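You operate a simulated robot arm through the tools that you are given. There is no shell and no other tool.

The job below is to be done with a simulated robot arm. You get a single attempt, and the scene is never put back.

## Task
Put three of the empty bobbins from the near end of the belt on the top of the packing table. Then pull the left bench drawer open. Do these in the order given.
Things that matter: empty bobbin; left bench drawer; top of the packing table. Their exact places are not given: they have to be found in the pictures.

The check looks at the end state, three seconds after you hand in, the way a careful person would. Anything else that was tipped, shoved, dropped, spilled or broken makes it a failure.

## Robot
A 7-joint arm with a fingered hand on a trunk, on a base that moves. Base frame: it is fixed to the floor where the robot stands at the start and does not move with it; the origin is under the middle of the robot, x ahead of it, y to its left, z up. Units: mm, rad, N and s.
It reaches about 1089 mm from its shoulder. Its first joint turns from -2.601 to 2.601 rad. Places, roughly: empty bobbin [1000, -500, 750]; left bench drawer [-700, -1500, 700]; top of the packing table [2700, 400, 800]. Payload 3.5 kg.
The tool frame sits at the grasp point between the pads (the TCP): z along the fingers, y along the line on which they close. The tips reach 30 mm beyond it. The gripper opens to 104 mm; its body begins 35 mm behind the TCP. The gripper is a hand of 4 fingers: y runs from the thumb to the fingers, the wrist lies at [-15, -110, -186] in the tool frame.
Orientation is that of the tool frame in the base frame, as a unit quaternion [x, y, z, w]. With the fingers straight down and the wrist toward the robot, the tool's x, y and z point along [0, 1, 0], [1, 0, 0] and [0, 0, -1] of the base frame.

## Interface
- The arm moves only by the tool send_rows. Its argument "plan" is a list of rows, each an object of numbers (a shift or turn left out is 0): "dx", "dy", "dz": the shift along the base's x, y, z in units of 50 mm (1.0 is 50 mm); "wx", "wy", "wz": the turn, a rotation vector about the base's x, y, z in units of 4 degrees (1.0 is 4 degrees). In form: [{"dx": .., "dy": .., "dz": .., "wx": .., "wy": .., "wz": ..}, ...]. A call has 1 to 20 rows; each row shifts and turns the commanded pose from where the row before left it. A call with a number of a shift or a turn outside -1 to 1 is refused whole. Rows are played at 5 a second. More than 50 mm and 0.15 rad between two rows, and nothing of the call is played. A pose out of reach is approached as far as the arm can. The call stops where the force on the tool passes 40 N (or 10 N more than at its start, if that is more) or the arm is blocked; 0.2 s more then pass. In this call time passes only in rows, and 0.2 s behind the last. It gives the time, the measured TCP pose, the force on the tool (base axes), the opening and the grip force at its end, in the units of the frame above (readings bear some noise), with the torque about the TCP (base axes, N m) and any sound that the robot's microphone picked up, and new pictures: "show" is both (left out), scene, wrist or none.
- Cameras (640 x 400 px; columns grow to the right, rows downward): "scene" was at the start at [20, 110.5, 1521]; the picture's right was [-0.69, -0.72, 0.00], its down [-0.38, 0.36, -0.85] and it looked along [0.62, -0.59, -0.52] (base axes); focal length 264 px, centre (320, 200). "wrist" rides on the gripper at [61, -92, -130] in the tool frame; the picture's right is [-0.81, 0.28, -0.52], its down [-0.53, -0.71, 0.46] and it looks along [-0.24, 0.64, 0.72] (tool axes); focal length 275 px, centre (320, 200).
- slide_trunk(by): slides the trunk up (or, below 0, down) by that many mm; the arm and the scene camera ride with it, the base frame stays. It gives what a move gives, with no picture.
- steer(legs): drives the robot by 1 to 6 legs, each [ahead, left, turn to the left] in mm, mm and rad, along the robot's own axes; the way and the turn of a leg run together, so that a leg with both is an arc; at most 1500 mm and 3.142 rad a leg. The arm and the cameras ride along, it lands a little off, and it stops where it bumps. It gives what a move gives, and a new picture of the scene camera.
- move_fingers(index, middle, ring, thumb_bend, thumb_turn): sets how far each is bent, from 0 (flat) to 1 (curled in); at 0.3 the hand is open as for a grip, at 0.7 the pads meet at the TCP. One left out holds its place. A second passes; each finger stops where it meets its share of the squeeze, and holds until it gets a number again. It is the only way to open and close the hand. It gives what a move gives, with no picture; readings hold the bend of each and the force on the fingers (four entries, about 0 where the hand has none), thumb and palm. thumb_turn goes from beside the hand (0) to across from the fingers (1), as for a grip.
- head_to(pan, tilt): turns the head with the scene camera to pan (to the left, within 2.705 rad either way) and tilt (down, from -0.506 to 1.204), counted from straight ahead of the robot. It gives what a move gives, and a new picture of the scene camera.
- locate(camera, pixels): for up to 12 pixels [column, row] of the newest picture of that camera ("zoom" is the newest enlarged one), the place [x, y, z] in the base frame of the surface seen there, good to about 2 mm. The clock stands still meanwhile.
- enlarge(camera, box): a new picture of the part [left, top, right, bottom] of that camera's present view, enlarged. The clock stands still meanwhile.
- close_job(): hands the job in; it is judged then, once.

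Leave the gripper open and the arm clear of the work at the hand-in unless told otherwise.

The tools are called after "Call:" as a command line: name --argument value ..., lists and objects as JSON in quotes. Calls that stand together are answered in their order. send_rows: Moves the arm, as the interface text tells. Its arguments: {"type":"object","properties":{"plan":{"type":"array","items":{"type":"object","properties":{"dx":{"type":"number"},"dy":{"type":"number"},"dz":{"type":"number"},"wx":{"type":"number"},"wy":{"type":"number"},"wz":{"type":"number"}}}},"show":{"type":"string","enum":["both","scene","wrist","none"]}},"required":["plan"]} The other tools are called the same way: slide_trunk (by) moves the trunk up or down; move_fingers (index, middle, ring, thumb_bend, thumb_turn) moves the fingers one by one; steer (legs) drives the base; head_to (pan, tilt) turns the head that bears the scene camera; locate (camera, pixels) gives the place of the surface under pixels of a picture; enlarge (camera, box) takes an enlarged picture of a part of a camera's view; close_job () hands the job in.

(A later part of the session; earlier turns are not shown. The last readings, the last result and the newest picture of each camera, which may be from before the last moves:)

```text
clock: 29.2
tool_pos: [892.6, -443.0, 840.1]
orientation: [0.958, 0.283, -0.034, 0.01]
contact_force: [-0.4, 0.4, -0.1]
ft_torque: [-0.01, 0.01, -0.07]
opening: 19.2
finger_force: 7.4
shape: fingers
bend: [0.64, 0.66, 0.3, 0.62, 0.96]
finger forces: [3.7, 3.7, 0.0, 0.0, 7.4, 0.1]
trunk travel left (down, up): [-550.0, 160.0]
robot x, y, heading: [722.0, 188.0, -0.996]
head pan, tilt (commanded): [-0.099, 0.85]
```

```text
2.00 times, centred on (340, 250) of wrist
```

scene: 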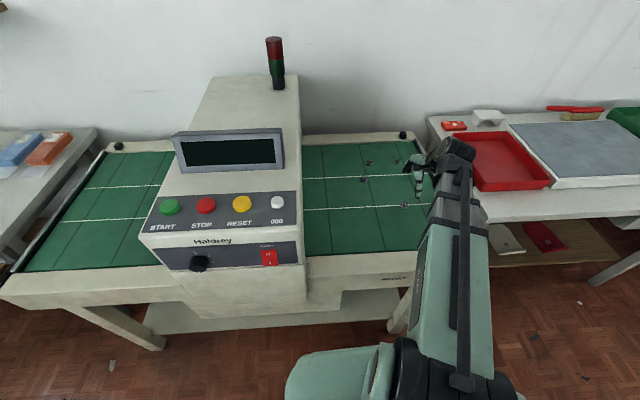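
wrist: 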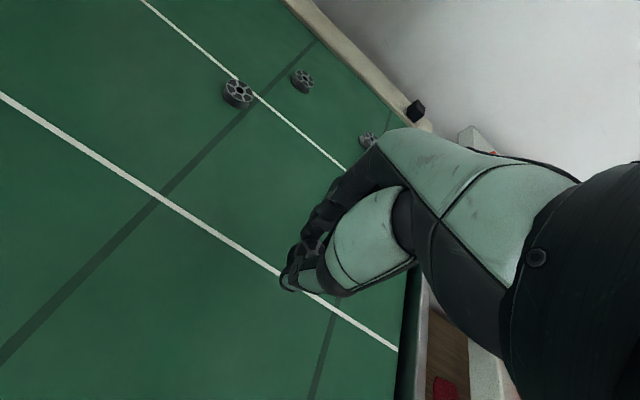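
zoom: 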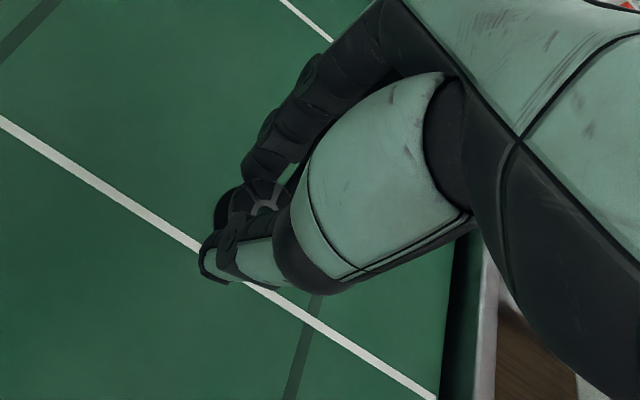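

The bobbin is held. Now I'll raise and pull the hand back toward the body so it clears the machine's bridge while driving.

Call:
send_rows --plan '[{"dz": 0.8}, {"dx": -0.32, "dy": 0.51, "dz": 0.6}, {"dx": -0.32, "dy": 0.51, "dz": 0.6}, {"dx": -0.32, "dy": 0.51, "dz": 0.6}, {"dx": -0.32, "dy": 0.51, "dz": 0.6}, {"dx": -0.32, "dy": 0.51, "dz": 0.6}, {"dx": -0.32, "dy": 0.51, "dz": 0.6}]' --show "both"

```text
clock: 30.8
tool_pos: [797.8, -308.8, 1068.1]
orientation: [0.958, 0.284, -0.032, 0.009]
contact_force: [0.0, 0.1, 0.4]
ft_torque: [-0.01, 0.01, -0.01]
opening: 18.8
finger_force: 7.6
shape: fingers
bend: [0.64, 0.66, 0.3, 0.62, 0.96]
finger forces: [3.7, 3.8, 0.0, 0.0, 7.5, 0.0]
out of reach, approached as far as the arm can: row 6, 7
trunk travel left (down, up): [-550.0, 160.0]
robot x, y, heading: [725.0, 183.0, -1.005]
head pan, tilt (commanded): [-0.099, 0.85]
```

scene: 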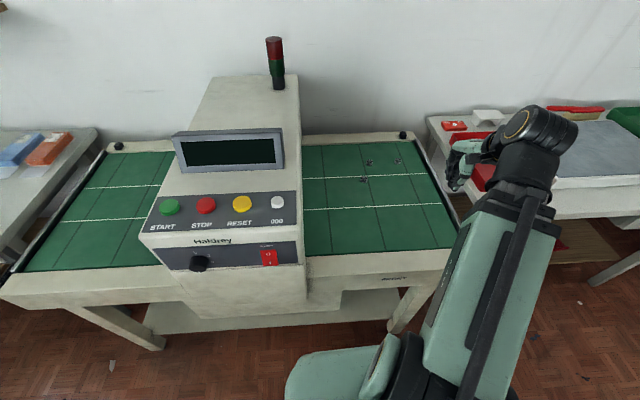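
wrist: 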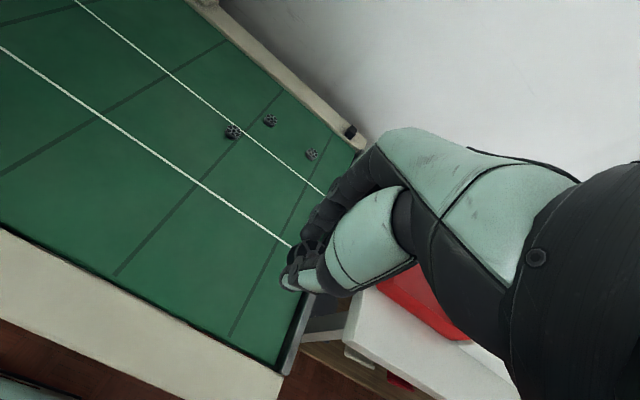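

The arm is as retracted as it goes; hand is ~457 mm ahead of the body. Now back off 250 mm and drive left 1200 mm along the belt toward the packing table.

Call:
steer --legs '[[-250, 0, 0], [0, 1200, -0.015]]'

Call:
head_to --pan 0.0 --tilt 0.6

```text
clock: 38.3
tool_pos: [1653.3, 527.1, 1068.2]
orientation: [0.964, 0.263, -0.033, 0.008]
contact_force: [-0.7, 0.4, 0.7]
ft_torque: [-0.02, -0.01, 0.0]
opening: 19.0
finger_force: 7.4
shape: fingers
bend: [0.64, 0.66, 0.3, 0.62, 0.96]
finger forces: [3.7, 3.8, 0.0, 0.0, 7.4, 0.0]
trunk travel left (down, up): [-550.0, 160.0]
robot x, y, heading: [1600.1, 1022.8, -1.035]
head pan, tilt (commanded): [-0.099, 0.85]
```

scene: 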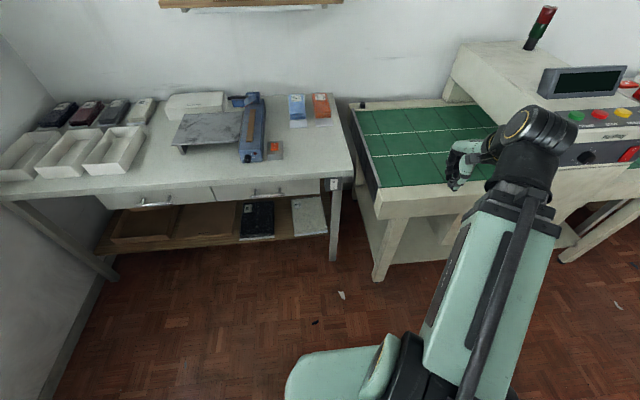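

```text
clock: 39.1
tool_pos: [1654.8, 526.5, 1068.6]
orientation: [0.964, 0.264, -0.032, 0.009]
contact_force: [-0.3, -0.3, -0.1]
ft_torque: [0.04, 0.02, 0.0]
opening: 19.1
finger_force: 8.1
shape: fingers
bend: [0.64, 0.66, 0.3, 0.62, 0.96]
finger forces: [3.7, 3.8, 0.0, 0.0, 7.4, 0.0]
trunk travel left (down, up): [-550.0, 160.0]
robot x, y, heading: [1596.7, 1027.3, -1.039]
head pan, tilt (commanded): [0.0, 0.6]
```

scene: 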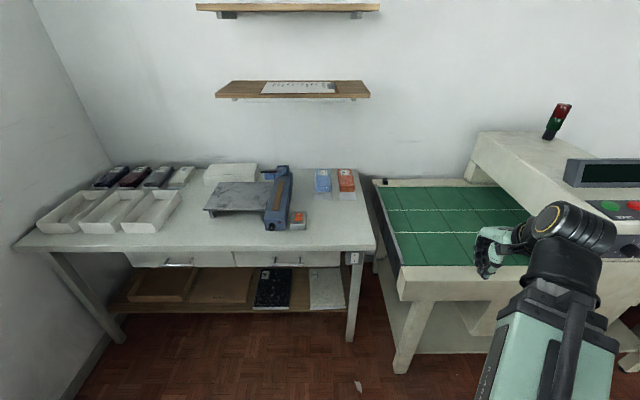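

A clear view of the packing table. The free front-right area around (340,225) is empty. I'll measure it.

Call:
locate --camera "scene" --pixels '[[335, 220], [350, 225], [330, 235], [360, 240], [374, 248], [300, 220], [345, 180], [372, 200], [320, 247], [285, 210], [355, 257], [390, 190]]'

Call:
enlarge --camera "scene" --box '[240, 150, 400, 280]'

```text
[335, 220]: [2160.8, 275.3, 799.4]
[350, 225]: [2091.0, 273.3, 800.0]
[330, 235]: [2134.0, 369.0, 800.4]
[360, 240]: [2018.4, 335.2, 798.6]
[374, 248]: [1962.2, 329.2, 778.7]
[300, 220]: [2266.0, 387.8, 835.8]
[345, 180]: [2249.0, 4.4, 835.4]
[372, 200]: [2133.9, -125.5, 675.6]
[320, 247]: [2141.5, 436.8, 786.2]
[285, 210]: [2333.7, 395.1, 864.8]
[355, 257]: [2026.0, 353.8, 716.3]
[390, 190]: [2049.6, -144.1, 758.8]
```

```text
3.08 times, centred on (320, 215) of scene
```

zoom: 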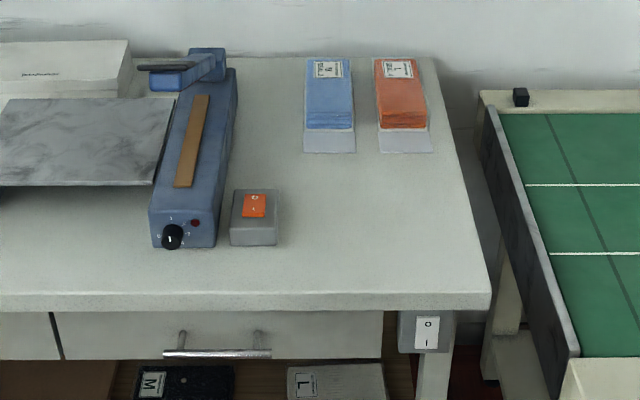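

Table top is z≈800 and the space between the switch box and right edge is clear. I'll drive left ~208 mm and ahead 250 mm to stand in front of it.

Call:
steer --legs '[[0, 208, 0.025], [250, 0, 0]]'

Call:
head_to --pan -0.2 --tilt 0.75

```text
clock: 42.1
tool_pos: [1982.7, 420.9, 1068.5]
orientation: [0.96, 0.279, -0.034, 0.008]
contact_force: [-0.2, 0.4, 0.4]
ft_torque: [-0.03, -0.01, 0.02]
opening: 18.7
finger_force: 7.4
shape: fingers
bend: [0.64, 0.66, 0.3, 0.62, 0.96]
finger forces: [3.7, 3.8, 0.1, 0.1, 7.5, 0.1]
trunk travel left (down, up): [-550.0, 160.0]
robot x, y, heading: [1911.4, 910.9, -1.008]
head pan, tilt (commanded): [0.0, 0.6]
```

scene: 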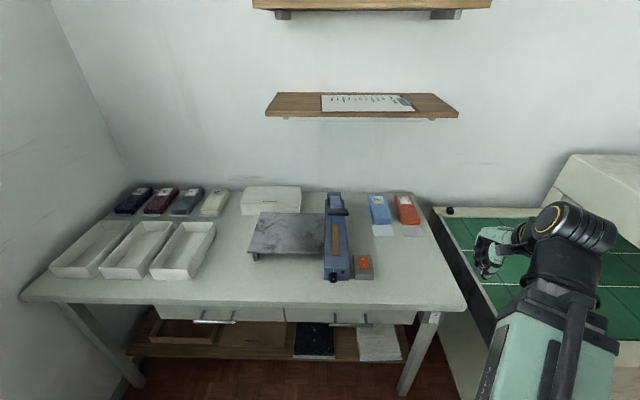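

```text
clock: 42.9
tool_pos: [1982.6, 420.2, 1068.4]
orientation: [0.96, 0.279, -0.033, 0.008]
contact_force: [-0.6, -0.7, -1.2]
ft_torque: [0.01, 0.01, -0.03]
opening: 19.1
finger_force: 7.9
shape: fingers
bend: [0.64, 0.66, 0.3, 0.62, 0.96]
finger forces: [3.7, 3.8, 0.0, 0.1, 7.4, 0.0]
trunk travel left (down, up): [-550.0, 160.0]
robot x, y, heading: [1912.6, 915.8, -1.007]
head pan, tilt (commanded): [-0.201, 0.75]
```

scene: 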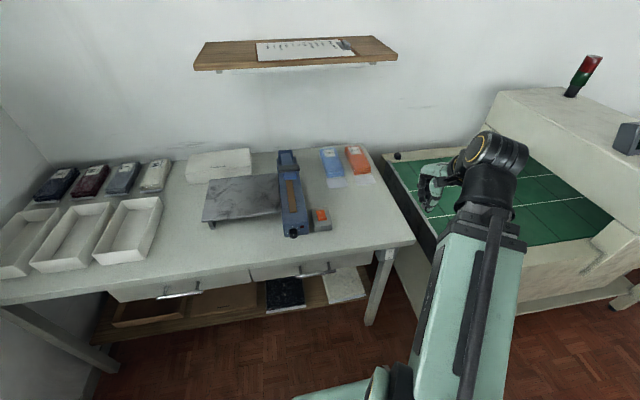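

I'll locate candidate spots on the table's free area at around (360,210).

Call:
locate --camera "scene" --pixels '[[350, 205], [365, 205], [375, 215], [350, 220], [340, 205], [390, 225], [410, 242], [328, 225], [385, 190], [370, 195]]'

```text
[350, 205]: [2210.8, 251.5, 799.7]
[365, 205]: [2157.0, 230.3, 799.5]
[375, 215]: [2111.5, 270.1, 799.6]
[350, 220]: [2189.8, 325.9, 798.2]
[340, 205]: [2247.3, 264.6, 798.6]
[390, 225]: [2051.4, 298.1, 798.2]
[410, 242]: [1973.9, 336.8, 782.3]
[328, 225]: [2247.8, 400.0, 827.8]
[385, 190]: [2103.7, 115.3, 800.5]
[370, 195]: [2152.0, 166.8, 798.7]
```

Target for the first bobbin is (2195,310) on the table. Moving there at current height first.

Call:
send_rows --plan '[{"dx": 0.707, "dy": -0.367}, {"dx": 0.707, "dy": -0.367}, {"dx": 0.707, "dy": -0.367}, {"dx": 0.707, "dy": -0.367}, {"dx": 0.707, "dy": -0.367}, {"dx": 0.707, "dy": -0.367}]' --show "both"

```text
clock: 44.3
tool_pos: [2197.6, 311.3, 1065.0]
orientation: [0.96, 0.278, -0.033, 0.01]
contact_force: [-0.5, -0.2, -0.1]
ft_torque: [0.02, 0.03, -0.02]
opening: 18.8
finger_force: 7.3
shape: fingers
bend: [0.65, 0.66, 0.3, 0.62, 0.96]
finger forces: [3.7, 3.7, 0.0, 0.0, 7.3, 0.0]
trunk travel left (down, up): [-550.0, 160.0]
robot x, y, heading: [1910.2, 918.1, -1.011]
head pan, tilt (commanded): [-0.201, 0.75]
```

scene: 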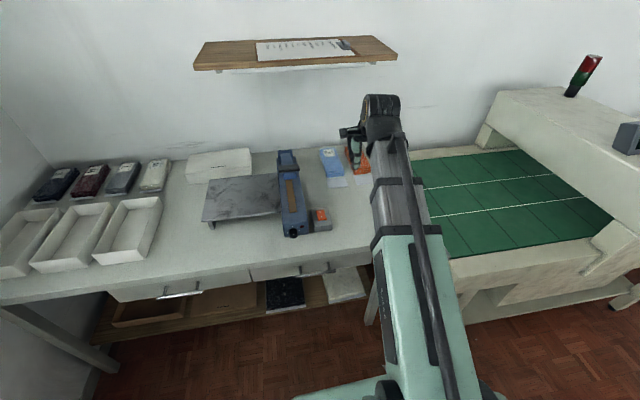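
wrist: 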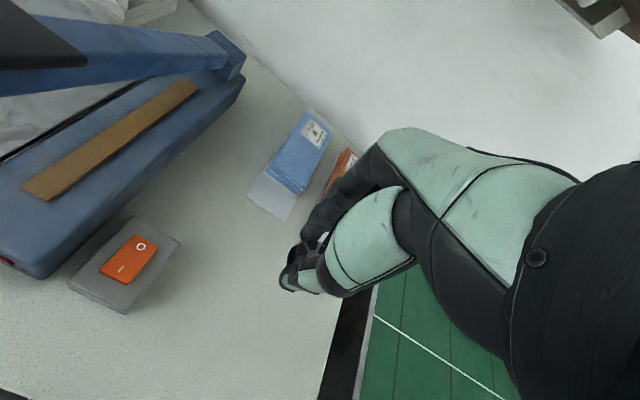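

It's over a clear spot. Descend 200 mm to about z=865.

Call:
send_rows --plan '[{"dz": -0.8}, {"dz": -0.8}, {"dz": -0.8}, {"dz": -0.8}, {"dz": -0.8}]' --show "both"

Call:
enlarge --camera "wrist" --box '[200, 150, 440, 350]'

```text
clock: 45.5
tool_pos: [2196.0, 311.3, 867.4]
orientation: [0.96, 0.279, -0.034, 0.008]
contact_force: [-0.3, -0.2, 0.3]
ft_torque: [0.02, -0.03, -0.02]
opening: 18.8
finger_force: 8.0
shape: fingers
bend: [0.65, 0.67, 0.3, 0.63, 0.96]
finger forces: [3.7, 3.8, 0.1, 0.0, 7.2, 0.0]
trunk travel left (down, up): [-550.0, 160.0]
robot x, y, heading: [1915.9, 914.1, -1.011]
head pan, tilt (commanded): [-0.201, 0.75]
```

scene: 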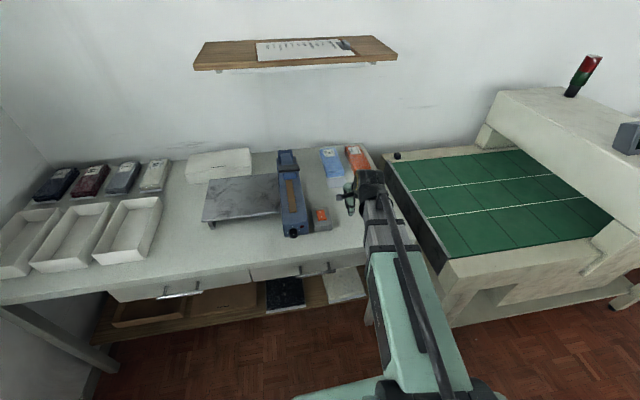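
wrist: 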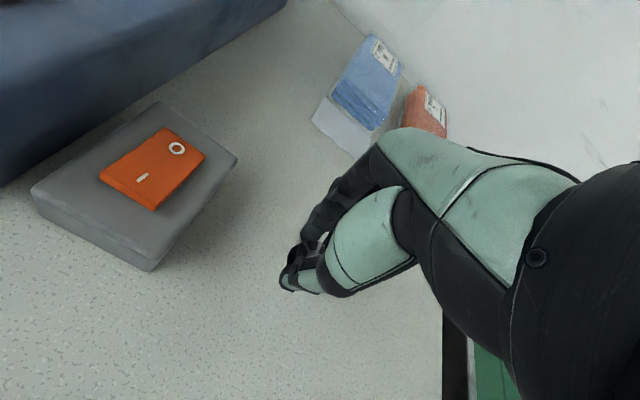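

```text
2.00 times, centred on (320, 250) of wrist
```

zoom: 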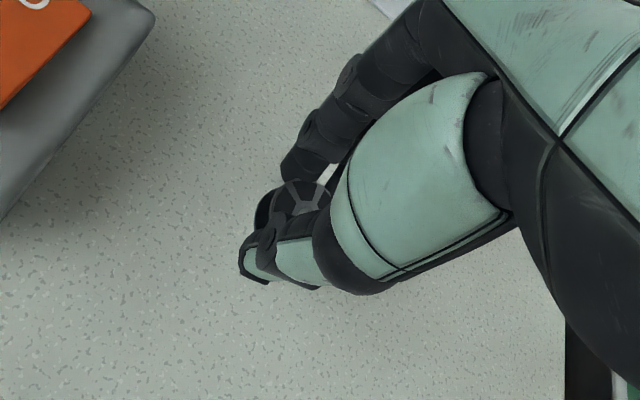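

Bobbin still held. Descend 26 mm then small steps until it touches.

Call:
send_rows --plan '[{"dz": -0.26}, {"dz": -0.26}]' --show "none"

Call:
send_rows --plan '[{"dz": -0.05}]' --show "none"

```text
clock: 46.1
tool_pos: [2196.2, 310.8, 841.2]
orientation: [0.96, 0.279, -0.032, 0.009]
contact_force: [-0.2, 0.2, -0.1]
ft_torque: [0.02, -0.02, 0.0]
opening: 18.8
finger_force: 7.2
shape: fingers
bend: [0.65, 0.67, 0.3, 0.63, 0.96]
finger forces: [3.7, 3.7, 0.0, 0.0, 7.2, 0.1]
trunk travel left (down, up): [-550.0, 160.0]
robot x, y, heading: [1911.9, 918.6, -1.009]
head pan, tilt (commanded): [-0.201, 0.75]
```

```text
clock: 46.5
tool_pos: [2195.3, 310.2, 839.0]
orientation: [0.96, 0.279, -0.032, 0.008]
contact_force: [-0.1, 0.1, 0.6]
ft_torque: [0.02, -0.02, 0.02]
opening: 18.9
finger_force: 7.7
shape: fingers
bend: [0.65, 0.67, 0.3, 0.63, 0.96]
finger forces: [3.7, 3.7, 0.0, 0.1, 7.2, 0.0]
trunk travel left (down, up): [-550.0, 160.0]
robot x, y, heading: [1910.1, 915.5, -1.01]
head pan, tilt (commanded): [-0.201, 0.75]
```

Continuing in small steps.

Call:
send_rows --plan '[{"dz": -0.04}]' --show "none"

Call:
send_rows --plan '[{"dz": -0.03}]' --show "none"

```text
clock: 46.9
tool_pos: [2195.6, 310.4, 837.0]
orientation: [0.96, 0.279, -0.032, 0.009]
contact_force: [-0.9, 0.7, 0.3]
ft_torque: [-0.02, -0.03, -0.01]
opening: 18.7
finger_force: 7.6
shape: fingers
bend: [0.65, 0.67, 0.3, 0.63, 0.96]
finger forces: [3.8, 3.7, 0.0, 0.0, 7.2, 0.0]
trunk travel left (down, up): [-550.0, 160.0]
robot x, y, heading: [1915.5, 915.3, -1.005]
head pan, tilt (commanded): [-0.201, 0.75]
```

```text
clock: 47.3
tool_pos: [2194.5, 311.2, 835.8]
orientation: [0.96, 0.279, -0.034, 0.009]
contact_force: [0.6, 0.7, -0.1]
ft_torque: [0.01, -0.04, -0.03]
opening: 18.7
finger_force: 6.9
shape: fingers
bend: [0.65, 0.67, 0.3, 0.63, 0.96]
finger forces: [3.7, 3.7, 0.1, 0.0, 7.1, 0.0]
trunk travel left (down, up): [-550.0, 160.0]
robot x, y, heading: [1916.0, 917.8, -1.012]
head pan, tilt (commanded): [-0.201, 0.75]
```

Still no contact; 1 mm more each.

Call:
send_rows --plan '[{"dz": -0.025}]' --show "none"

Call:
enlarge --camera "wrist" --box '[260, 200, 360, 300]'

```text
clock: 47.7
tool_pos: [2196.2, 310.8, 834.0]
orientation: [0.96, 0.278, -0.032, 0.009]
contact_force: [-0.5, -0.1, -0.2]
ft_torque: [-0.02, 0.01, 0.01]
opening: 19.1
finger_force: 7.4
shape: fingers
bend: [0.65, 0.67, 0.3, 0.63, 0.96]
finger forces: [3.7, 3.7, 0.0, 0.0, 7.3, 0.1]
trunk travel left (down, up): [-550.0, 160.0]
robot x, y, heading: [1913.7, 916.5, -1.008]
head pan, tilt (commanded): [-0.201, 0.75]
```

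```text
4.00 times, centred on (310, 250) of wrist
```

zoom: 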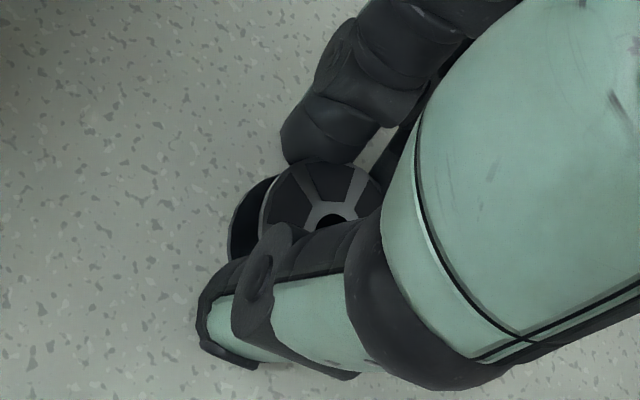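

The bobbin looks just above the table. 1 mm steps down again.

Call:
send_rows --plan '[{"dz": -0.025}]' --show "none"

Call:
send_rows --plan '[{"dz": -0.02}]' --show "none"

```text
clock: 48.1
tool_pos: [2195.6, 310.4, 834.0]
orientation: [0.959, 0.28, -0.034, 0.009]
contact_force: [-0.2, 0.1, 2.3]
ft_torque: [0.0, 0.02, 0.0]
opening: 19.0
finger_force: 7.5
shape: fingers
bend: [0.65, 0.66, 0.3, 0.63, 0.96]
finger forces: [3.7, 3.8, 0.1, 0.1, 7.8, 0.0]
trunk travel left (down, up): [-550.0, 160.0]
robot x, y, heading: [1910.7, 913.0, -1.009]
head pan, tilt (commanded): [-0.201, 0.75]
```

```text
clock: 48.5
tool_pos: [2195.7, 309.7, 833.8]
orientation: [0.96, 0.279, -0.032, 0.01]
contact_force: [-0.6, 0.2, 9.4]
ft_torque: [0.17, 0.05, 0.03]
opening: 18.3
finger_force: 11.0
shape: fingers
bend: [0.65, 0.66, 0.3, 0.63, 0.96]
finger forces: [4.8, 4.2, 0.1, 0.0, 12.8, 0.0]
trunk travel left (down, up): [-550.0, 160.0]
robot x, y, heading: [1915.5, 916.9, -1.009]
head pan, tilt (commanded): [-0.201, 0.75]
```

Contact (9 N). Back up 0.8 mm and open the fingers gently to 0.56, then 0.48.

Call:
send_rows --plan '[{"dz": 0.016}]' --show "none"

Call:
move_fingers --index 0.57 --middle 0.57 --thumb_bend 0.55

Call:
move_fingers --index 0.48 --middle 0.48 --thumb_bend 0.48

Call:
enlarge --camera "wrist" --box '[220, 180, 380, 320]'

```text
clock: 48.9
tool_pos: [2196.0, 310.0, 833.2]
orientation: [0.96, 0.279, -0.033, 0.008]
contact_force: [0.5, -0.9, 6.9]
ft_torque: [0.07, -0.01, 0.01]
opening: 18.6
finger_force: 9.9
shape: fingers
bend: [0.65, 0.66, 0.3, 0.63, 0.96]
finger forces: [5.1, 4.3, 0.0, 0.0, 10.3, 0.0]
trunk travel left (down, up): [-550.0, 160.0]
robot x, y, heading: [1912.8, 917.9, -1.008]
head pan, tilt (commanded): [-0.201, 0.75]
```

```text
clock: 49.9
tool_pos: [2195.5, 310.3, 833.7]
orientation: [0.96, 0.279, -0.034, 0.01]
contact_force: [-1.3, 3.7, 10.1]
ft_torque: [-0.04, -0.12, 0.02]
opening: 30.5
finger_force: 5.1
shape: fingers
bend: [0.61, 0.57, 0.3, 0.55, 0.97]
finger forces: [8.8, 1.4, 0.0, 0.1, 0.0, 0.0]
trunk travel left (down, up): [-550.0, 160.0]
robot x, y, heading: [1909.6, 915.0, -1.009]
head pan, tilt (commanded): [-0.201, 0.75]
```

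```text
clock: 50.9
tool_pos: [2195.6, 310.5, 833.9]
orientation: [0.96, 0.279, -0.033, 0.01]
contact_force: [-1.8, 3.0, 14.8]
ft_torque: [-0.3, -0.28, 0.05]
opening: 52.2
finger_force: 7.1
shape: fingers
bend: [0.52, 0.48, 0.3, 0.48, 0.97]
finger forces: [11.6, 3.3, 0.0, 0.1, 0.1, 0.1]
trunk travel left (down, up): [-550.0, 160.0]
robot x, y, heading: [1910.5, 916.9, -1.01]
head pan, tilt (commanded): [-0.201, 0.75]
```

```text
2.86 times, centred on (300, 250) of wrist
```

zoom: 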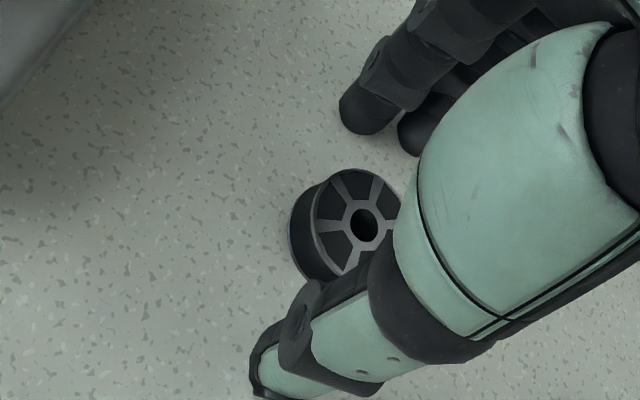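

Bobbin stands on the table, released. Fingers touch the tabletop lightly; raise straight up.

Call:
send_rows --plan '[{"dz": 0.1}, {"dz": 0.4}, {"dz": 0.8}, {"dz": 0.8}, {"dz": 0.8}, {"dz": 0.8}, {"dz": 0.8}]' --show "both"

Call:
enlarge --camera "scene" --box '[280, 140, 440, 260]'

```text
clock: 52.5
tool_pos: [2194.9, 310.6, 1060.2]
orientation: [0.96, 0.279, -0.033, 0.009]
contact_force: [-0.1, 0.2, -0.2]
ft_torque: [0.0, 0.02, -0.02]
opening: 56.9
finger_force: 0.1
shape: fingers
bend: [0.48, 0.48, 0.3, 0.48, 0.97]
finger forces: [0.0, 0.0, 0.0, 0.0, 0.0, 0.0]
trunk travel left (down, up): [-550.0, 160.0]
robot x, y, heading: [1909.8, 915.3, -1.003]
head pan, tilt (commanded): [-0.201, 0.75]
```

scene: 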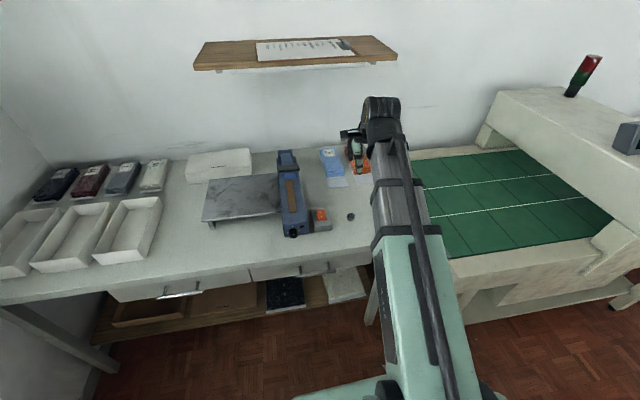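
wrist: 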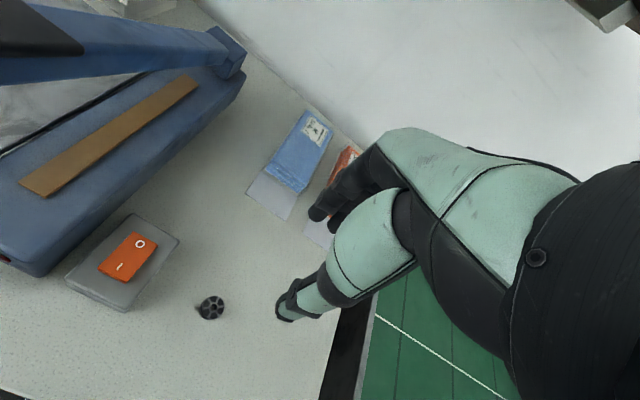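

```text
3.33 times, centred on (360, 200) of scene
```

zoom: 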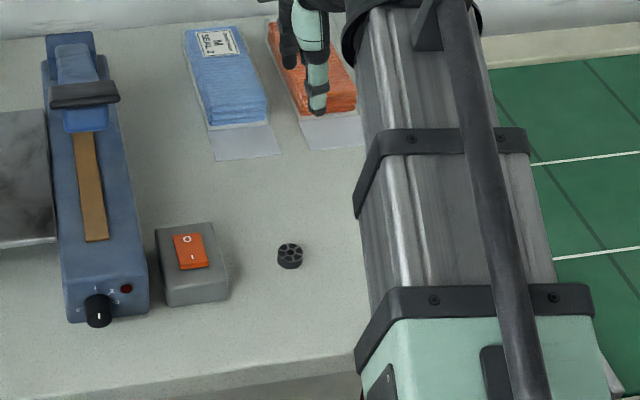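

First bobbin is placed upright on the table at (349,216). Now retract the hand and return for the second.

Call:
send_rows --plan '[{"dx": -0.68, "dy": 0.33}, {"dx": -0.68, "dy": 0.33}, {"dx": -0.68, "dy": 0.33}, {"dx": -0.68, "dy": 0.33}, {"dx": -0.68, "dy": 0.33}, {"dx": -0.65, "dy": 0.33}]' --show "none"

Call:
steer --legs '[[-260, 0, 0], [0, -1350, 0]]'

```text
clock: 53.9
tool_pos: [1991.8, 408.7, 1057.9]
orientation: [0.96, 0.279, -0.032, 0.009]
contact_force: [0.9, 0.7, 0.1]
ft_torque: [0.03, -0.02, 0.01]
opening: 56.9
finger_force: 0.0
shape: fingers
bend: [0.48, 0.48, 0.3, 0.48, 0.97]
finger forces: [0.0, 0.1, 0.1, 0.0, 0.1, 0.0]
trunk travel left (down, up): [-550.0, 160.0]
robot x, y, heading: [1912.3, 915.0, -1.005]
head pan, tilt (commanded): [-0.201, 0.75]
```

```text
clock: 62.0
tool_pos: [729.2, -87.3, 1058.4]
orientation: [0.959, 0.281, -0.033, 0.009]
contact_force: [-0.8, 0.3, 0.4]
ft_torque: [-0.01, 0.01, 0.0]
opening: 56.9
finger_force: 0.0
shape: fingers
bend: [0.48, 0.48, 0.3, 0.48, 0.97]
finger forces: [0.1, 0.1, 0.1, 0.1, 0.1, 0.0]
trunk travel left (down, up): [-550.0, 160.0]
robot x, y, heading: [647.2, 419.8, -1.001]
head pan, tilt (commanded): [-0.201, 0.75]
```

scene: 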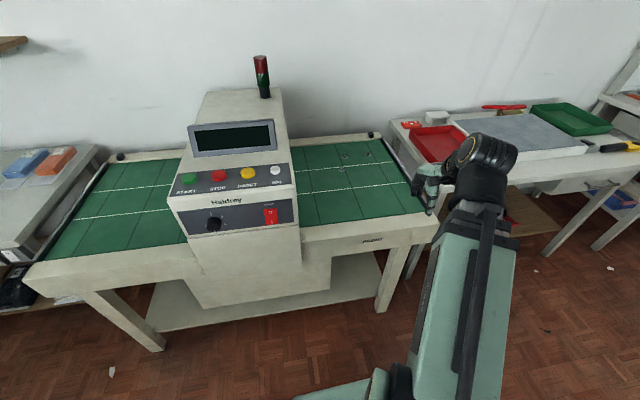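

Back near the belt (robot at (647,420)). Drive ahead 245 mm.

Call:
steer --legs '[[245, 0, -0.01]]'

Call:
enlarge --camera "scene" --box '[300, 120, 460, 240]'

```text
clock: 63.8
tool_pos: [855.7, -295.9, 1057.9]
orientation: [0.961, 0.274, -0.032, 0.008]
contact_force: [0.2, 0.0, 0.4]
ft_torque: [-0.01, -0.03, 0.03]
opening: 56.9
finger_force: 0.1
shape: fingers
bend: [0.48, 0.48, 0.3, 0.48, 0.97]
finger forces: [0.0, 0.0, 0.0, 0.1, 0.0, 0.1]
trunk travel left (down, up): [-550.0, 160.0]
robot x, y, heading: [778.9, 211.1, -1.015]
head pan, tilt (commanded): [-0.201, 0.75]
```

scene: 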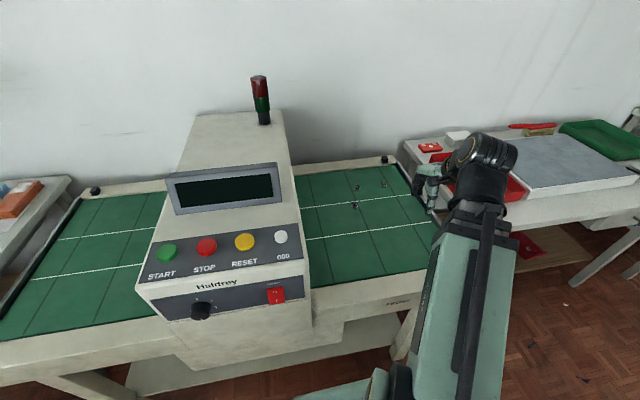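

```text
3.33 times, centred on (380, 180) of scene
```

zoom: 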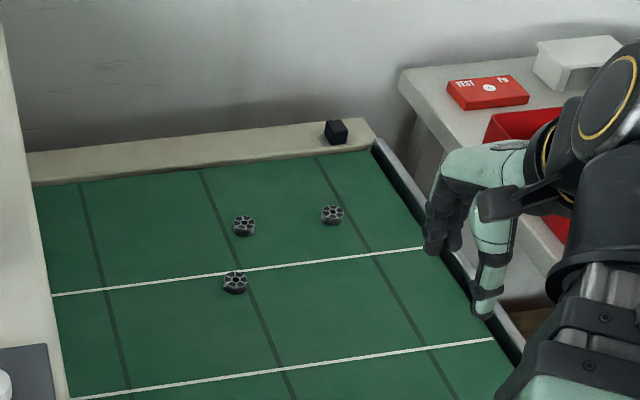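

Three bobbins remain at zoom (244,226), (332,215), (235,283). I'll go to the nearest one at about (1067,-501).

Call:
send_rows --plan '[{"dx": 0.61, "dy": -0.583}, {"dx": 0.61, "dy": -0.583}, {"dx": 0.61, "dy": -0.583}, {"dx": 0.61, "dy": -0.583}, {"dx": 0.61, "dy": -0.583}, {"dx": 0.61, "dy": -0.583}, {"dx": 0.61, "dy": -0.583}, {"dz": -0.8}, {"dz": -0.8}, {"dz": -0.8}, {"dz": -0.8}, {"dz": -0.8}]' --show "both"

Call:
enlarge --camera "wrist" --box '[180, 150, 380, 350]'

```text
clock: 66.4
tool_pos: [1066.7, -500.7, 857.2]
orientation: [0.961, 0.274, -0.033, 0.009]
contact_force: [-0.4, -0.4, -0.7]
ft_torque: [0.02, 0.02, 0.02]
opening: 57.1
finger_force: 0.0
shape: fingers
bend: [0.48, 0.48, 0.3, 0.48, 0.97]
finger forces: [0.1, 0.0, 0.0, 0.0, 0.0, 0.0]
trunk travel left (down, up): [-550.0, 160.0]
robot x, y, heading: [779.9, 211.8, -1.019]
head pan, tilt (commanded): [-0.201, 0.75]
```

scene: 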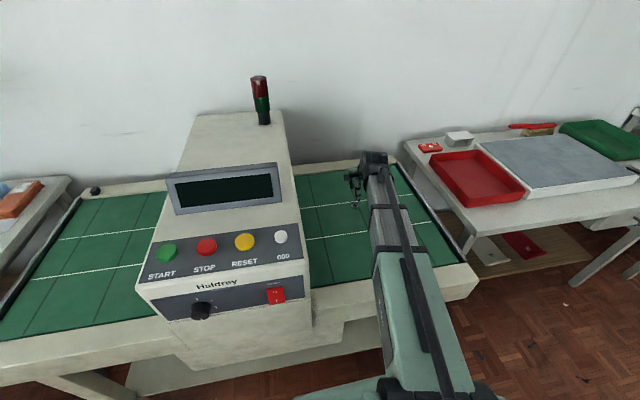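
wrist: 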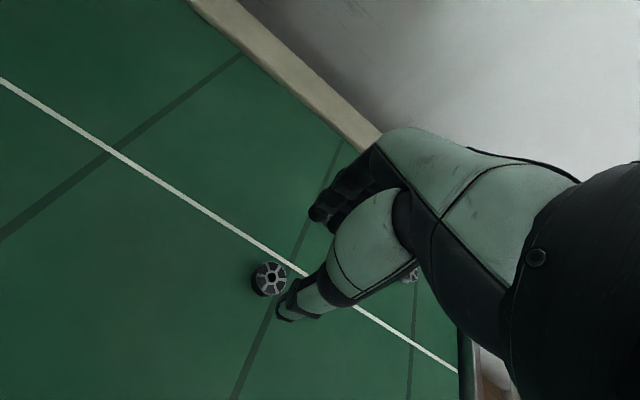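

```text
2.00 times, centred on (280, 250) of wrist
```

zoom: 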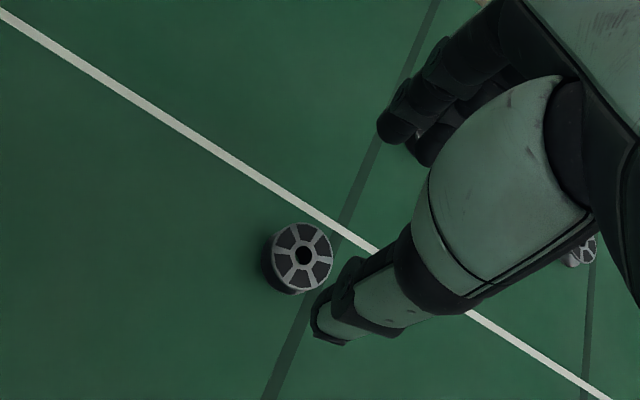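

Measure the top rim of this bobbin (centre about (302,257) in the zoom).

Call:
locate --camera "zoom" --pixels '[[303, 227], [329, 258], [318, 234], [326, 275], [310, 287], [275, 262], [279, 240], [302, 252], [288, 232], [295, 288]]'

```text
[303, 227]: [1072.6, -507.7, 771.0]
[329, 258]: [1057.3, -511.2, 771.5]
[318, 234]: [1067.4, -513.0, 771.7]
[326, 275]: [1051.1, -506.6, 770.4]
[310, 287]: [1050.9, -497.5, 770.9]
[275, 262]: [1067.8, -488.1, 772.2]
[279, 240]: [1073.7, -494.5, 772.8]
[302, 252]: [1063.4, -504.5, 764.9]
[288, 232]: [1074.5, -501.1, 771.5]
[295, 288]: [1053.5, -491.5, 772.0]
```

Centre ≈ (1062.3,-500.2). I'll shift about (-3,+1) mm and descend to z≈815, then re-measure.

Call:
send_rows --plan '[{"dx": -0.06, "dy": 0.02, "dz": -0.42}, {"dz": -0.42}]' --show "wrist"

Call:
enlarge --camera "wrist" --box '[220, 150, 380, 310]'

Call:
move_fingers --index 0.5 --middle 0.5 --ring 0.4 --thumb_bend 0.5

```text
clock: 67.0
tool_pos: [1066.0, -499.1, 814.4]
orientation: [0.961, 0.275, -0.033, 0.009]
contact_force: [-0.3, 0.3, -0.8]
ft_torque: [0.0, 0.02, 0.01]
opening: 57.2
finger_force: 0.0
shape: fingers
bend: [0.48, 0.48, 0.3, 0.48, 0.97]
finger forces: [0.0, 0.0, 0.1, 0.0, 0.0, 0.0]
trunk travel left (down, up): [-550.0, 160.0]
robot x, y, heading: [777.4, 211.4, -1.015]
head pan, tilt (commanded): [-0.201, 0.75]
```

wrist: 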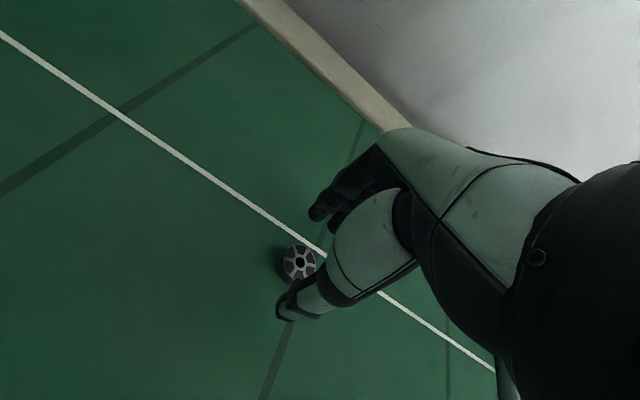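

```text
2.50 times, centred on (300, 230) of wrist
```

zoom: 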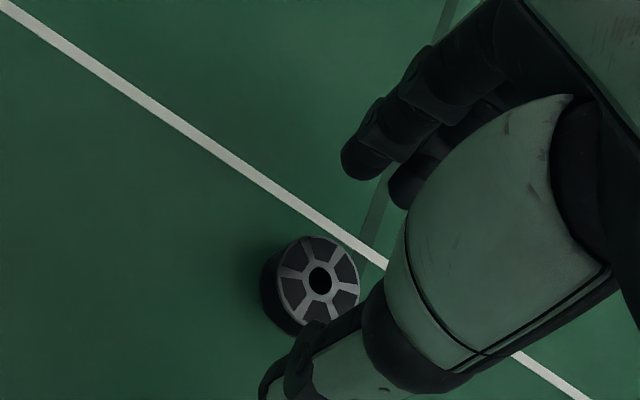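

```text
clock: 68.0
tool_pos: [1065.3, -498.8, 814.0]
orientation: [0.961, 0.275, -0.032, 0.008]
contact_force: [0.6, -0.5, -1.0]
ft_torque: [-0.02, -0.01, 0.02]
opening: 52.4
finger_force: 0.1
shape: fingers
bend: [0.5, 0.5, 0.4, 0.5, 0.97]
finger forces: [0.0, 0.0, 0.0, 0.1, 0.0, 0.1]
trunk travel left (down, up): [-550.0, 160.0]
robot x, y, heading: [775.1, 212.0, -1.015]
head pan, tilt (commanded): [-0.201, 0.75]
```

Call:
locate --camera "zoom" --pixels '[[313, 238], [341, 247], [357, 285], [282, 268], [293, 248], [285, 300], [352, 305], [320, 278]]'

```text
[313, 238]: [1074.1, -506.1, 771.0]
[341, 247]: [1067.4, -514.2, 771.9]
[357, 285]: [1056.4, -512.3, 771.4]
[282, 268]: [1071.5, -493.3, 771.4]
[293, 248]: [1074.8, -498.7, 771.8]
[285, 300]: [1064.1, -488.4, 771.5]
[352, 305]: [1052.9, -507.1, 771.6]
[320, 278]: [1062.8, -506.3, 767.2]
```

Centre (1062.5,-501). Small shift (-1.3,-1) and descend 18 mm to the same grasp height as before (≈795.7).

Call:
send_rows --plan '[{"dx": -0.026, "dy": -0.02, "dz": -0.2}, {"dz": -0.165}]' --show "none"

Call:
move_fingers --index 0.57 --middle 0.57 --thumb_bend 0.57

```text
clock: 68.6
tool_pos: [1063.3, -501.0, 796.0]
orientation: [0.961, 0.274, -0.032, 0.009]
contact_force: [-0.6, 0.1, 0.8]
ft_torque: [0.02, 0.03, -0.01]
opening: 52.6
finger_force: 0.0
shape: fingers
bend: [0.5, 0.5, 0.4, 0.5, 0.97]
finger forces: [0.0, 0.0, 0.1, 0.0, 0.1, 0.0]
trunk travel left (down, up): [-550.0, 160.0]
robot x, y, heading: [779.2, 211.0, -1.012]
head pan, tilt (commanded): [-0.201, 0.75]
```

```text
clock: 69.6
tool_pos: [1062.7, -499.4, 796.2]
orientation: [0.961, 0.274, -0.033, 0.009]
contact_force: [-0.8, -0.3, -0.2]
ft_torque: [-0.03, -0.04, -0.01]
opening: 37.0
finger_force: 0.1
shape: fingers
bend: [0.56, 0.56, 0.4, 0.56, 0.97]
finger forces: [0.0, 0.0, 0.0, 0.0, 0.1, 0.0]
trunk travel left (down, up): [-550.0, 160.0]
robot x, y, heading: [778.5, 209.5, -1.012]
head pan, tilt (commanded): [-0.201, 0.75]
```

No contact, opening 37 mm. Squeeze.

Call:
move_fingers --index 0.7 --middle 0.7 --thumb_bend 0.7

Call:
enlarge --camera "wrist" --box '[240, 180, 380, 320]'

```text
clock: 70.6
tool_pos: [1062.7, -500.0, 795.8]
orientation: [0.961, 0.275, -0.034, 0.009]
contact_force: [-0.5, -0.3, 0.3]
ft_torque: [0.02, 0.0, -0.01]
opening: 20.6
finger_force: 7.9
shape: fingers
bend: [0.64, 0.67, 0.4, 0.62, 0.96]
finger forces: [4.1, 3.1, 0.0, 0.1, 7.5, 0.1]
trunk travel left (down, up): [-550.0, 160.0]
robot x, y, heading: [779.7, 213.6, -1.016]
head pan, tilt (commanded): [-0.201, 0.75]
```

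```text
2.86 times, centred on (310, 250) of wrist
```

zoom: 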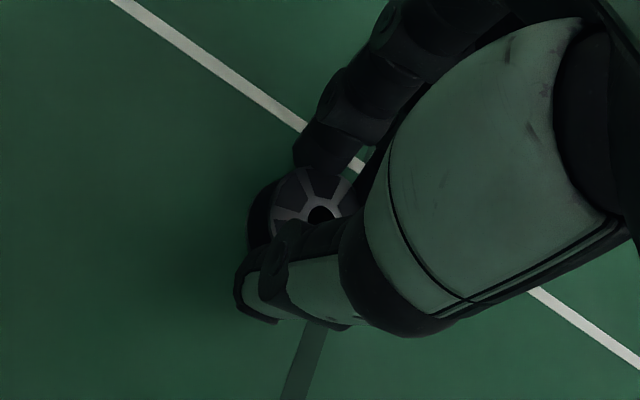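

Gripped (4.1/3.1/7.5 N). Lift gently and check.

Call:
send_rows --plan '[{"dz": 0.2}, {"dz": 0.3}, {"dz": 0.5}]' --show "wrist"

Call:
enlarge --camera "wrist" --box '[240, 180, 380, 320]'

```text
clock: 71.4
tool_pos: [1063.3, -499.4, 848.4]
orientation: [0.961, 0.274, -0.034, 0.007]
contact_force: [0.1, -0.1, 0.3]
ft_torque: [-0.01, -0.02, 0.03]
opening: 20.5
finger_force: 7.0
shape: fingers
bend: [0.64, 0.67, 0.4, 0.62, 0.96]
finger forces: [4.4, 3.3, 0.0, 0.0, 7.4, 0.1]
trunk travel left (down, up): [-550.0, 160.0]
robot x, y, heading: [776.6, 209.7, -1.013]
head pan, tilt (commanded): [-0.201, 0.75]
```

wrist: 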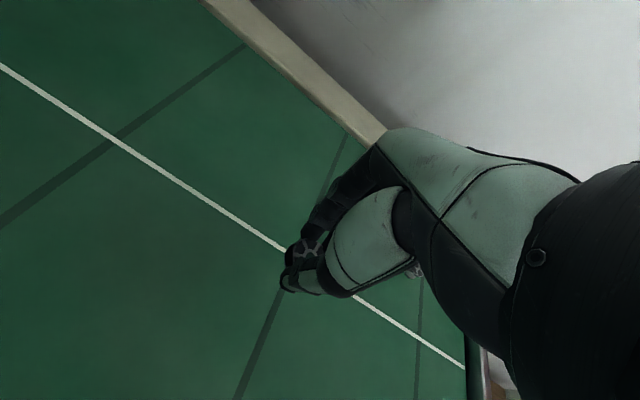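

```text
2.86 times, centred on (310, 250) of wrist
```

zoom: 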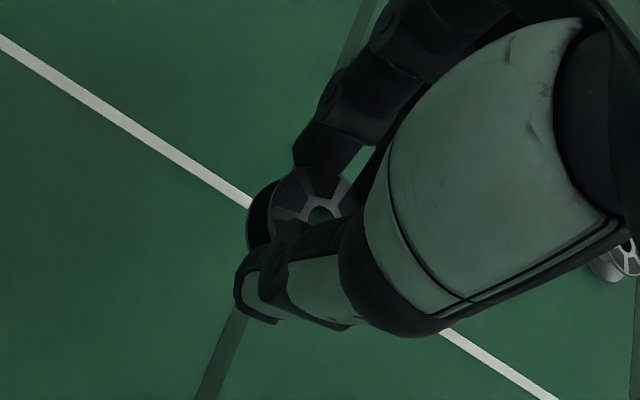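

Lifted well. Raise, retract, and drive to the packing table.

Call:
send_rows --plan '[{"dz": 0.83}, {"dz": 0.83}, {"dz": 0.83}, {"dz": 0.83}, {"dz": 0.83}, {"dx": -0.61, "dy": 0.583}, {"dx": -0.61, "dy": 0.583}, {"dx": -0.61, "dy": 0.583}, {"dx": -0.61, "dy": 0.583}, {"dx": -0.61, "dy": 0.583}, {"dx": -0.61, "dy": 0.583}, {"dx": -0.56, "dy": 0.53}]' --show "scene"

Call:
steer --legs '[[-250, 0, 0], [0, 1335, 0]]'

```text
clock: 74.0
tool_pos: [851.4, -298.5, 1053.1]
orientation: [0.961, 0.275, -0.034, 0.008]
contact_force: [0.0, 0.2, -1.5]
ft_torque: [0.01, 0.04, 0.0]
opening: 20.2
finger_force: 7.2
shape: fingers
bend: [0.64, 0.67, 0.4, 0.62, 0.96]
finger forces: [4.2, 3.4, 0.0, 0.0, 7.3, 0.1]
trunk travel left (down, up): [-550.0, 160.0]
robot x, y, heading: [777.4, 213.5, -1.015]
head pan, tilt (commanded): [-0.201, 0.75]
```

scene: 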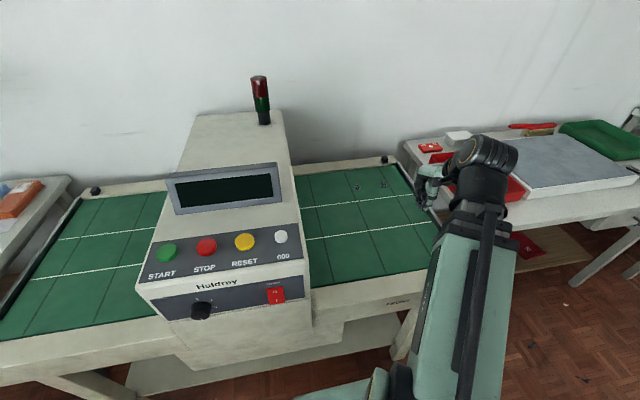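

```text
clock: 82.0
tool_pos: [1830.9, 600.2, 1053.4]
orientation: [0.961, 0.273, -0.033, 0.008]
contact_force: [-0.3, 0.4, -1.2]
ft_torque: [0.01, 0.0, 0.01]
opening: 20.2
finger_force: 7.3
shape: fingers
bend: [0.64, 0.67, 0.4, 0.62, 0.96]
finger forces: [4.4, 3.5, 0.0, 0.0, 7.3, 0.0]
trunk travel left (down, up): [-550.0, 160.0]
robot x, y, heading: [1760.7, 1109.5, -1.023]
head pan, tilt (commanded): [-0.201, 0.75]
```

scene: 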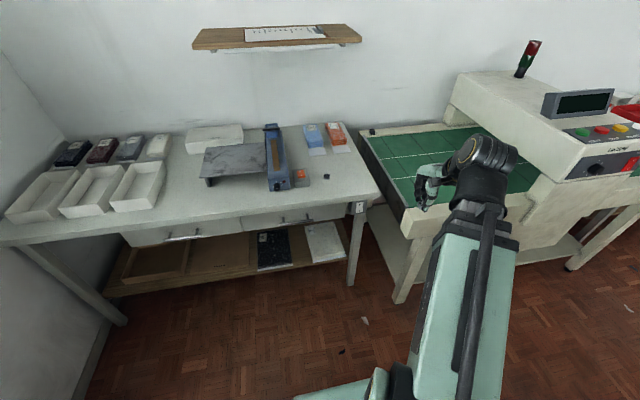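

Robot is at (1761,1109). Drive ahead 250 mm to the table.

Call:
steer --legs '[[250, 0, 0.01]]'

Call:
enlarge --camera "scene" --box '[280, 140, 440, 260]'

```text
clock: 83.8
tool_pos: [1968.1, 385.0, 1053.7]
orientation: [0.96, 0.276, -0.033, 0.008]
contact_force: [1.0, 0.6, -0.7]
ft_torque: [0.0, -0.03, -0.01]
opening: 20.3
finger_force: 7.6
shape: fingers
bend: [0.64, 0.67, 0.4, 0.62, 0.96]
finger forces: [4.2, 3.5, 0.0, 0.0, 7.4, 0.0]
trunk travel left (down, up): [-550.0, 160.0]
robot x, y, heading: [1895.4, 896.7, -1.013]
head pan, tilt (commanded): [-0.201, 0.75]
```

scene: 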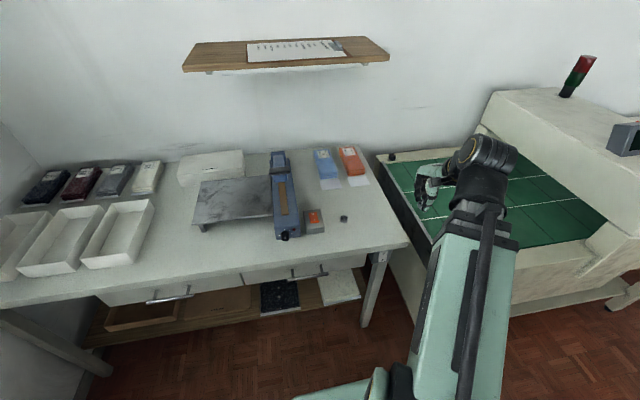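

```text
3.33 times, centred on (360, 200) of scene
```

zoom: 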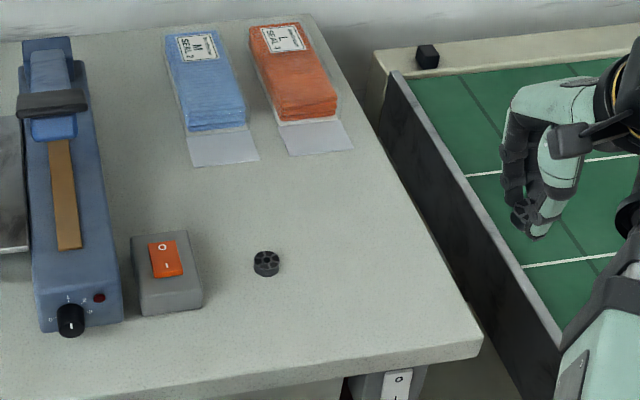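

Call:
locate --camera "zoom" --pixels '[[266, 262], [330, 240], [345, 270], [390, 250], [420, 310], [360, 200]]'

```text
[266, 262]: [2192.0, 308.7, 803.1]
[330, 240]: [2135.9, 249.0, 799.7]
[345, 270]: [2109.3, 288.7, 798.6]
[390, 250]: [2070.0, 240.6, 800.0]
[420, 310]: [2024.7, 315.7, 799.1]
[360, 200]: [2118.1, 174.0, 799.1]
```

P1 is at (2192,309). I'll put the second at about (2135,262). Move over and down to z≈867.

Call:
send_rows --plan '[{"dx": 0.668, "dy": -0.492}, {"dx": 0.668, "dy": -0.492}, {"dx": 0.668, "dy": -0.492}, {"dx": 0.668, "dy": -0.492}, {"dx": 0.668, "dy": -0.492}, {"dz": -0.75}, {"dz": -0.75}, {"dz": -0.75}, {"dz": -0.75}, {"dz": -0.7}]' --show "both"

Call:
enlarge --camera "wrist" --box '[180, 180, 380, 320]'

```text
clock: 86.0
tool_pos: [2135.8, 262.5, 868.1]
orientation: [0.961, 0.276, -0.033, 0.008]
contact_force: [0.6, 0.0, 0.5]
ft_torque: [0.01, -0.02, 0.02]
opening: 20.1
finger_force: 7.4
shape: fingers
bend: [0.64, 0.67, 0.4, 0.62, 0.96]
finger forces: [4.2, 3.5, 0.1, 0.1, 7.2, 0.2]
trunk travel left (down, up): [-550.0, 160.0]
robot x, y, heading: [1892.3, 897.2, -1.01]
head pan, tilt (commanded): [-0.201, 0.75]
```

scene: 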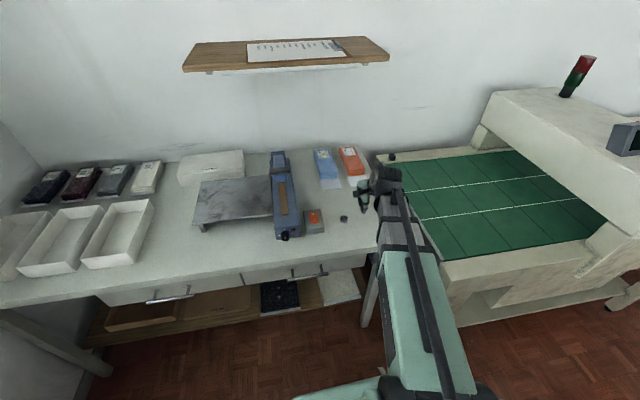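
wrist: 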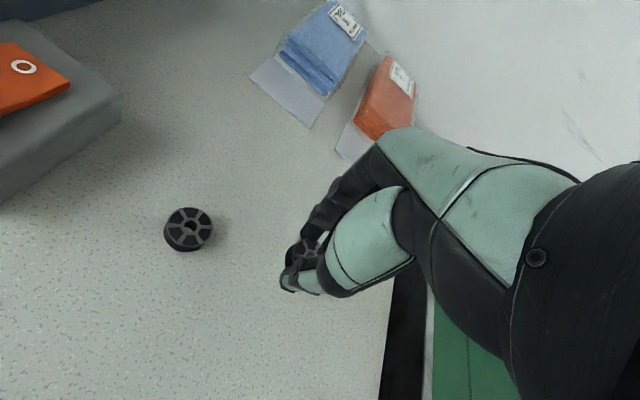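

```text
2.86 times, centred on (280, 250) of wrist
```

zoom: 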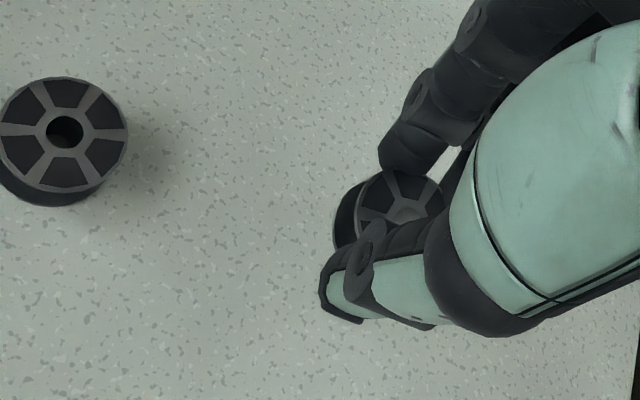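

Descend 30 mm and then small steps to touch.

Call:
send_rows --plan '[{"dz": -0.3}, {"dz": -0.3}]' --show "none"

Call:
send_rows --plan '[{"dz": -0.04}]' --show "none"

```text
clock: 86.6
tool_pos: [2136.5, 262.3, 837.6]
orientation: [0.961, 0.276, -0.034, 0.008]
contact_force: [0.2, -0.3, 0.5]
ft_torque: [0.0, 0.0, 0.03]
opening: 20.3
finger_force: 7.6
shape: fingers
bend: [0.64, 0.67, 0.4, 0.62, 0.96]
finger forces: [4.2, 3.6, 0.1, 0.1, 7.2, 0.1]
trunk travel left (down, up): [-550.0, 160.0]
robot x, y, heading: [1894.6, 900.3, -1.015]
head pan, tilt (commanded): [-0.201, 0.75]
```

```text
clock: 87.0
tool_pos: [2135.6, 262.7, 836.4]
orientation: [0.961, 0.276, -0.033, 0.008]
contact_force: [0.8, 1.2, -0.6]
ft_torque: [0.0, -0.01, -0.01]
opening: 19.9
finger_force: 7.5
shape: fingers
bend: [0.64, 0.67, 0.4, 0.62, 0.96]
finger forces: [4.3, 3.7, 0.1, 0.0, 7.2, 0.0]
trunk travel left (down, up): [-550.0, 160.0]
robot x, y, heading: [1892.6, 896.7, -1.014]
head pan, tilt (commanded): [-0.201, 0.75]
```

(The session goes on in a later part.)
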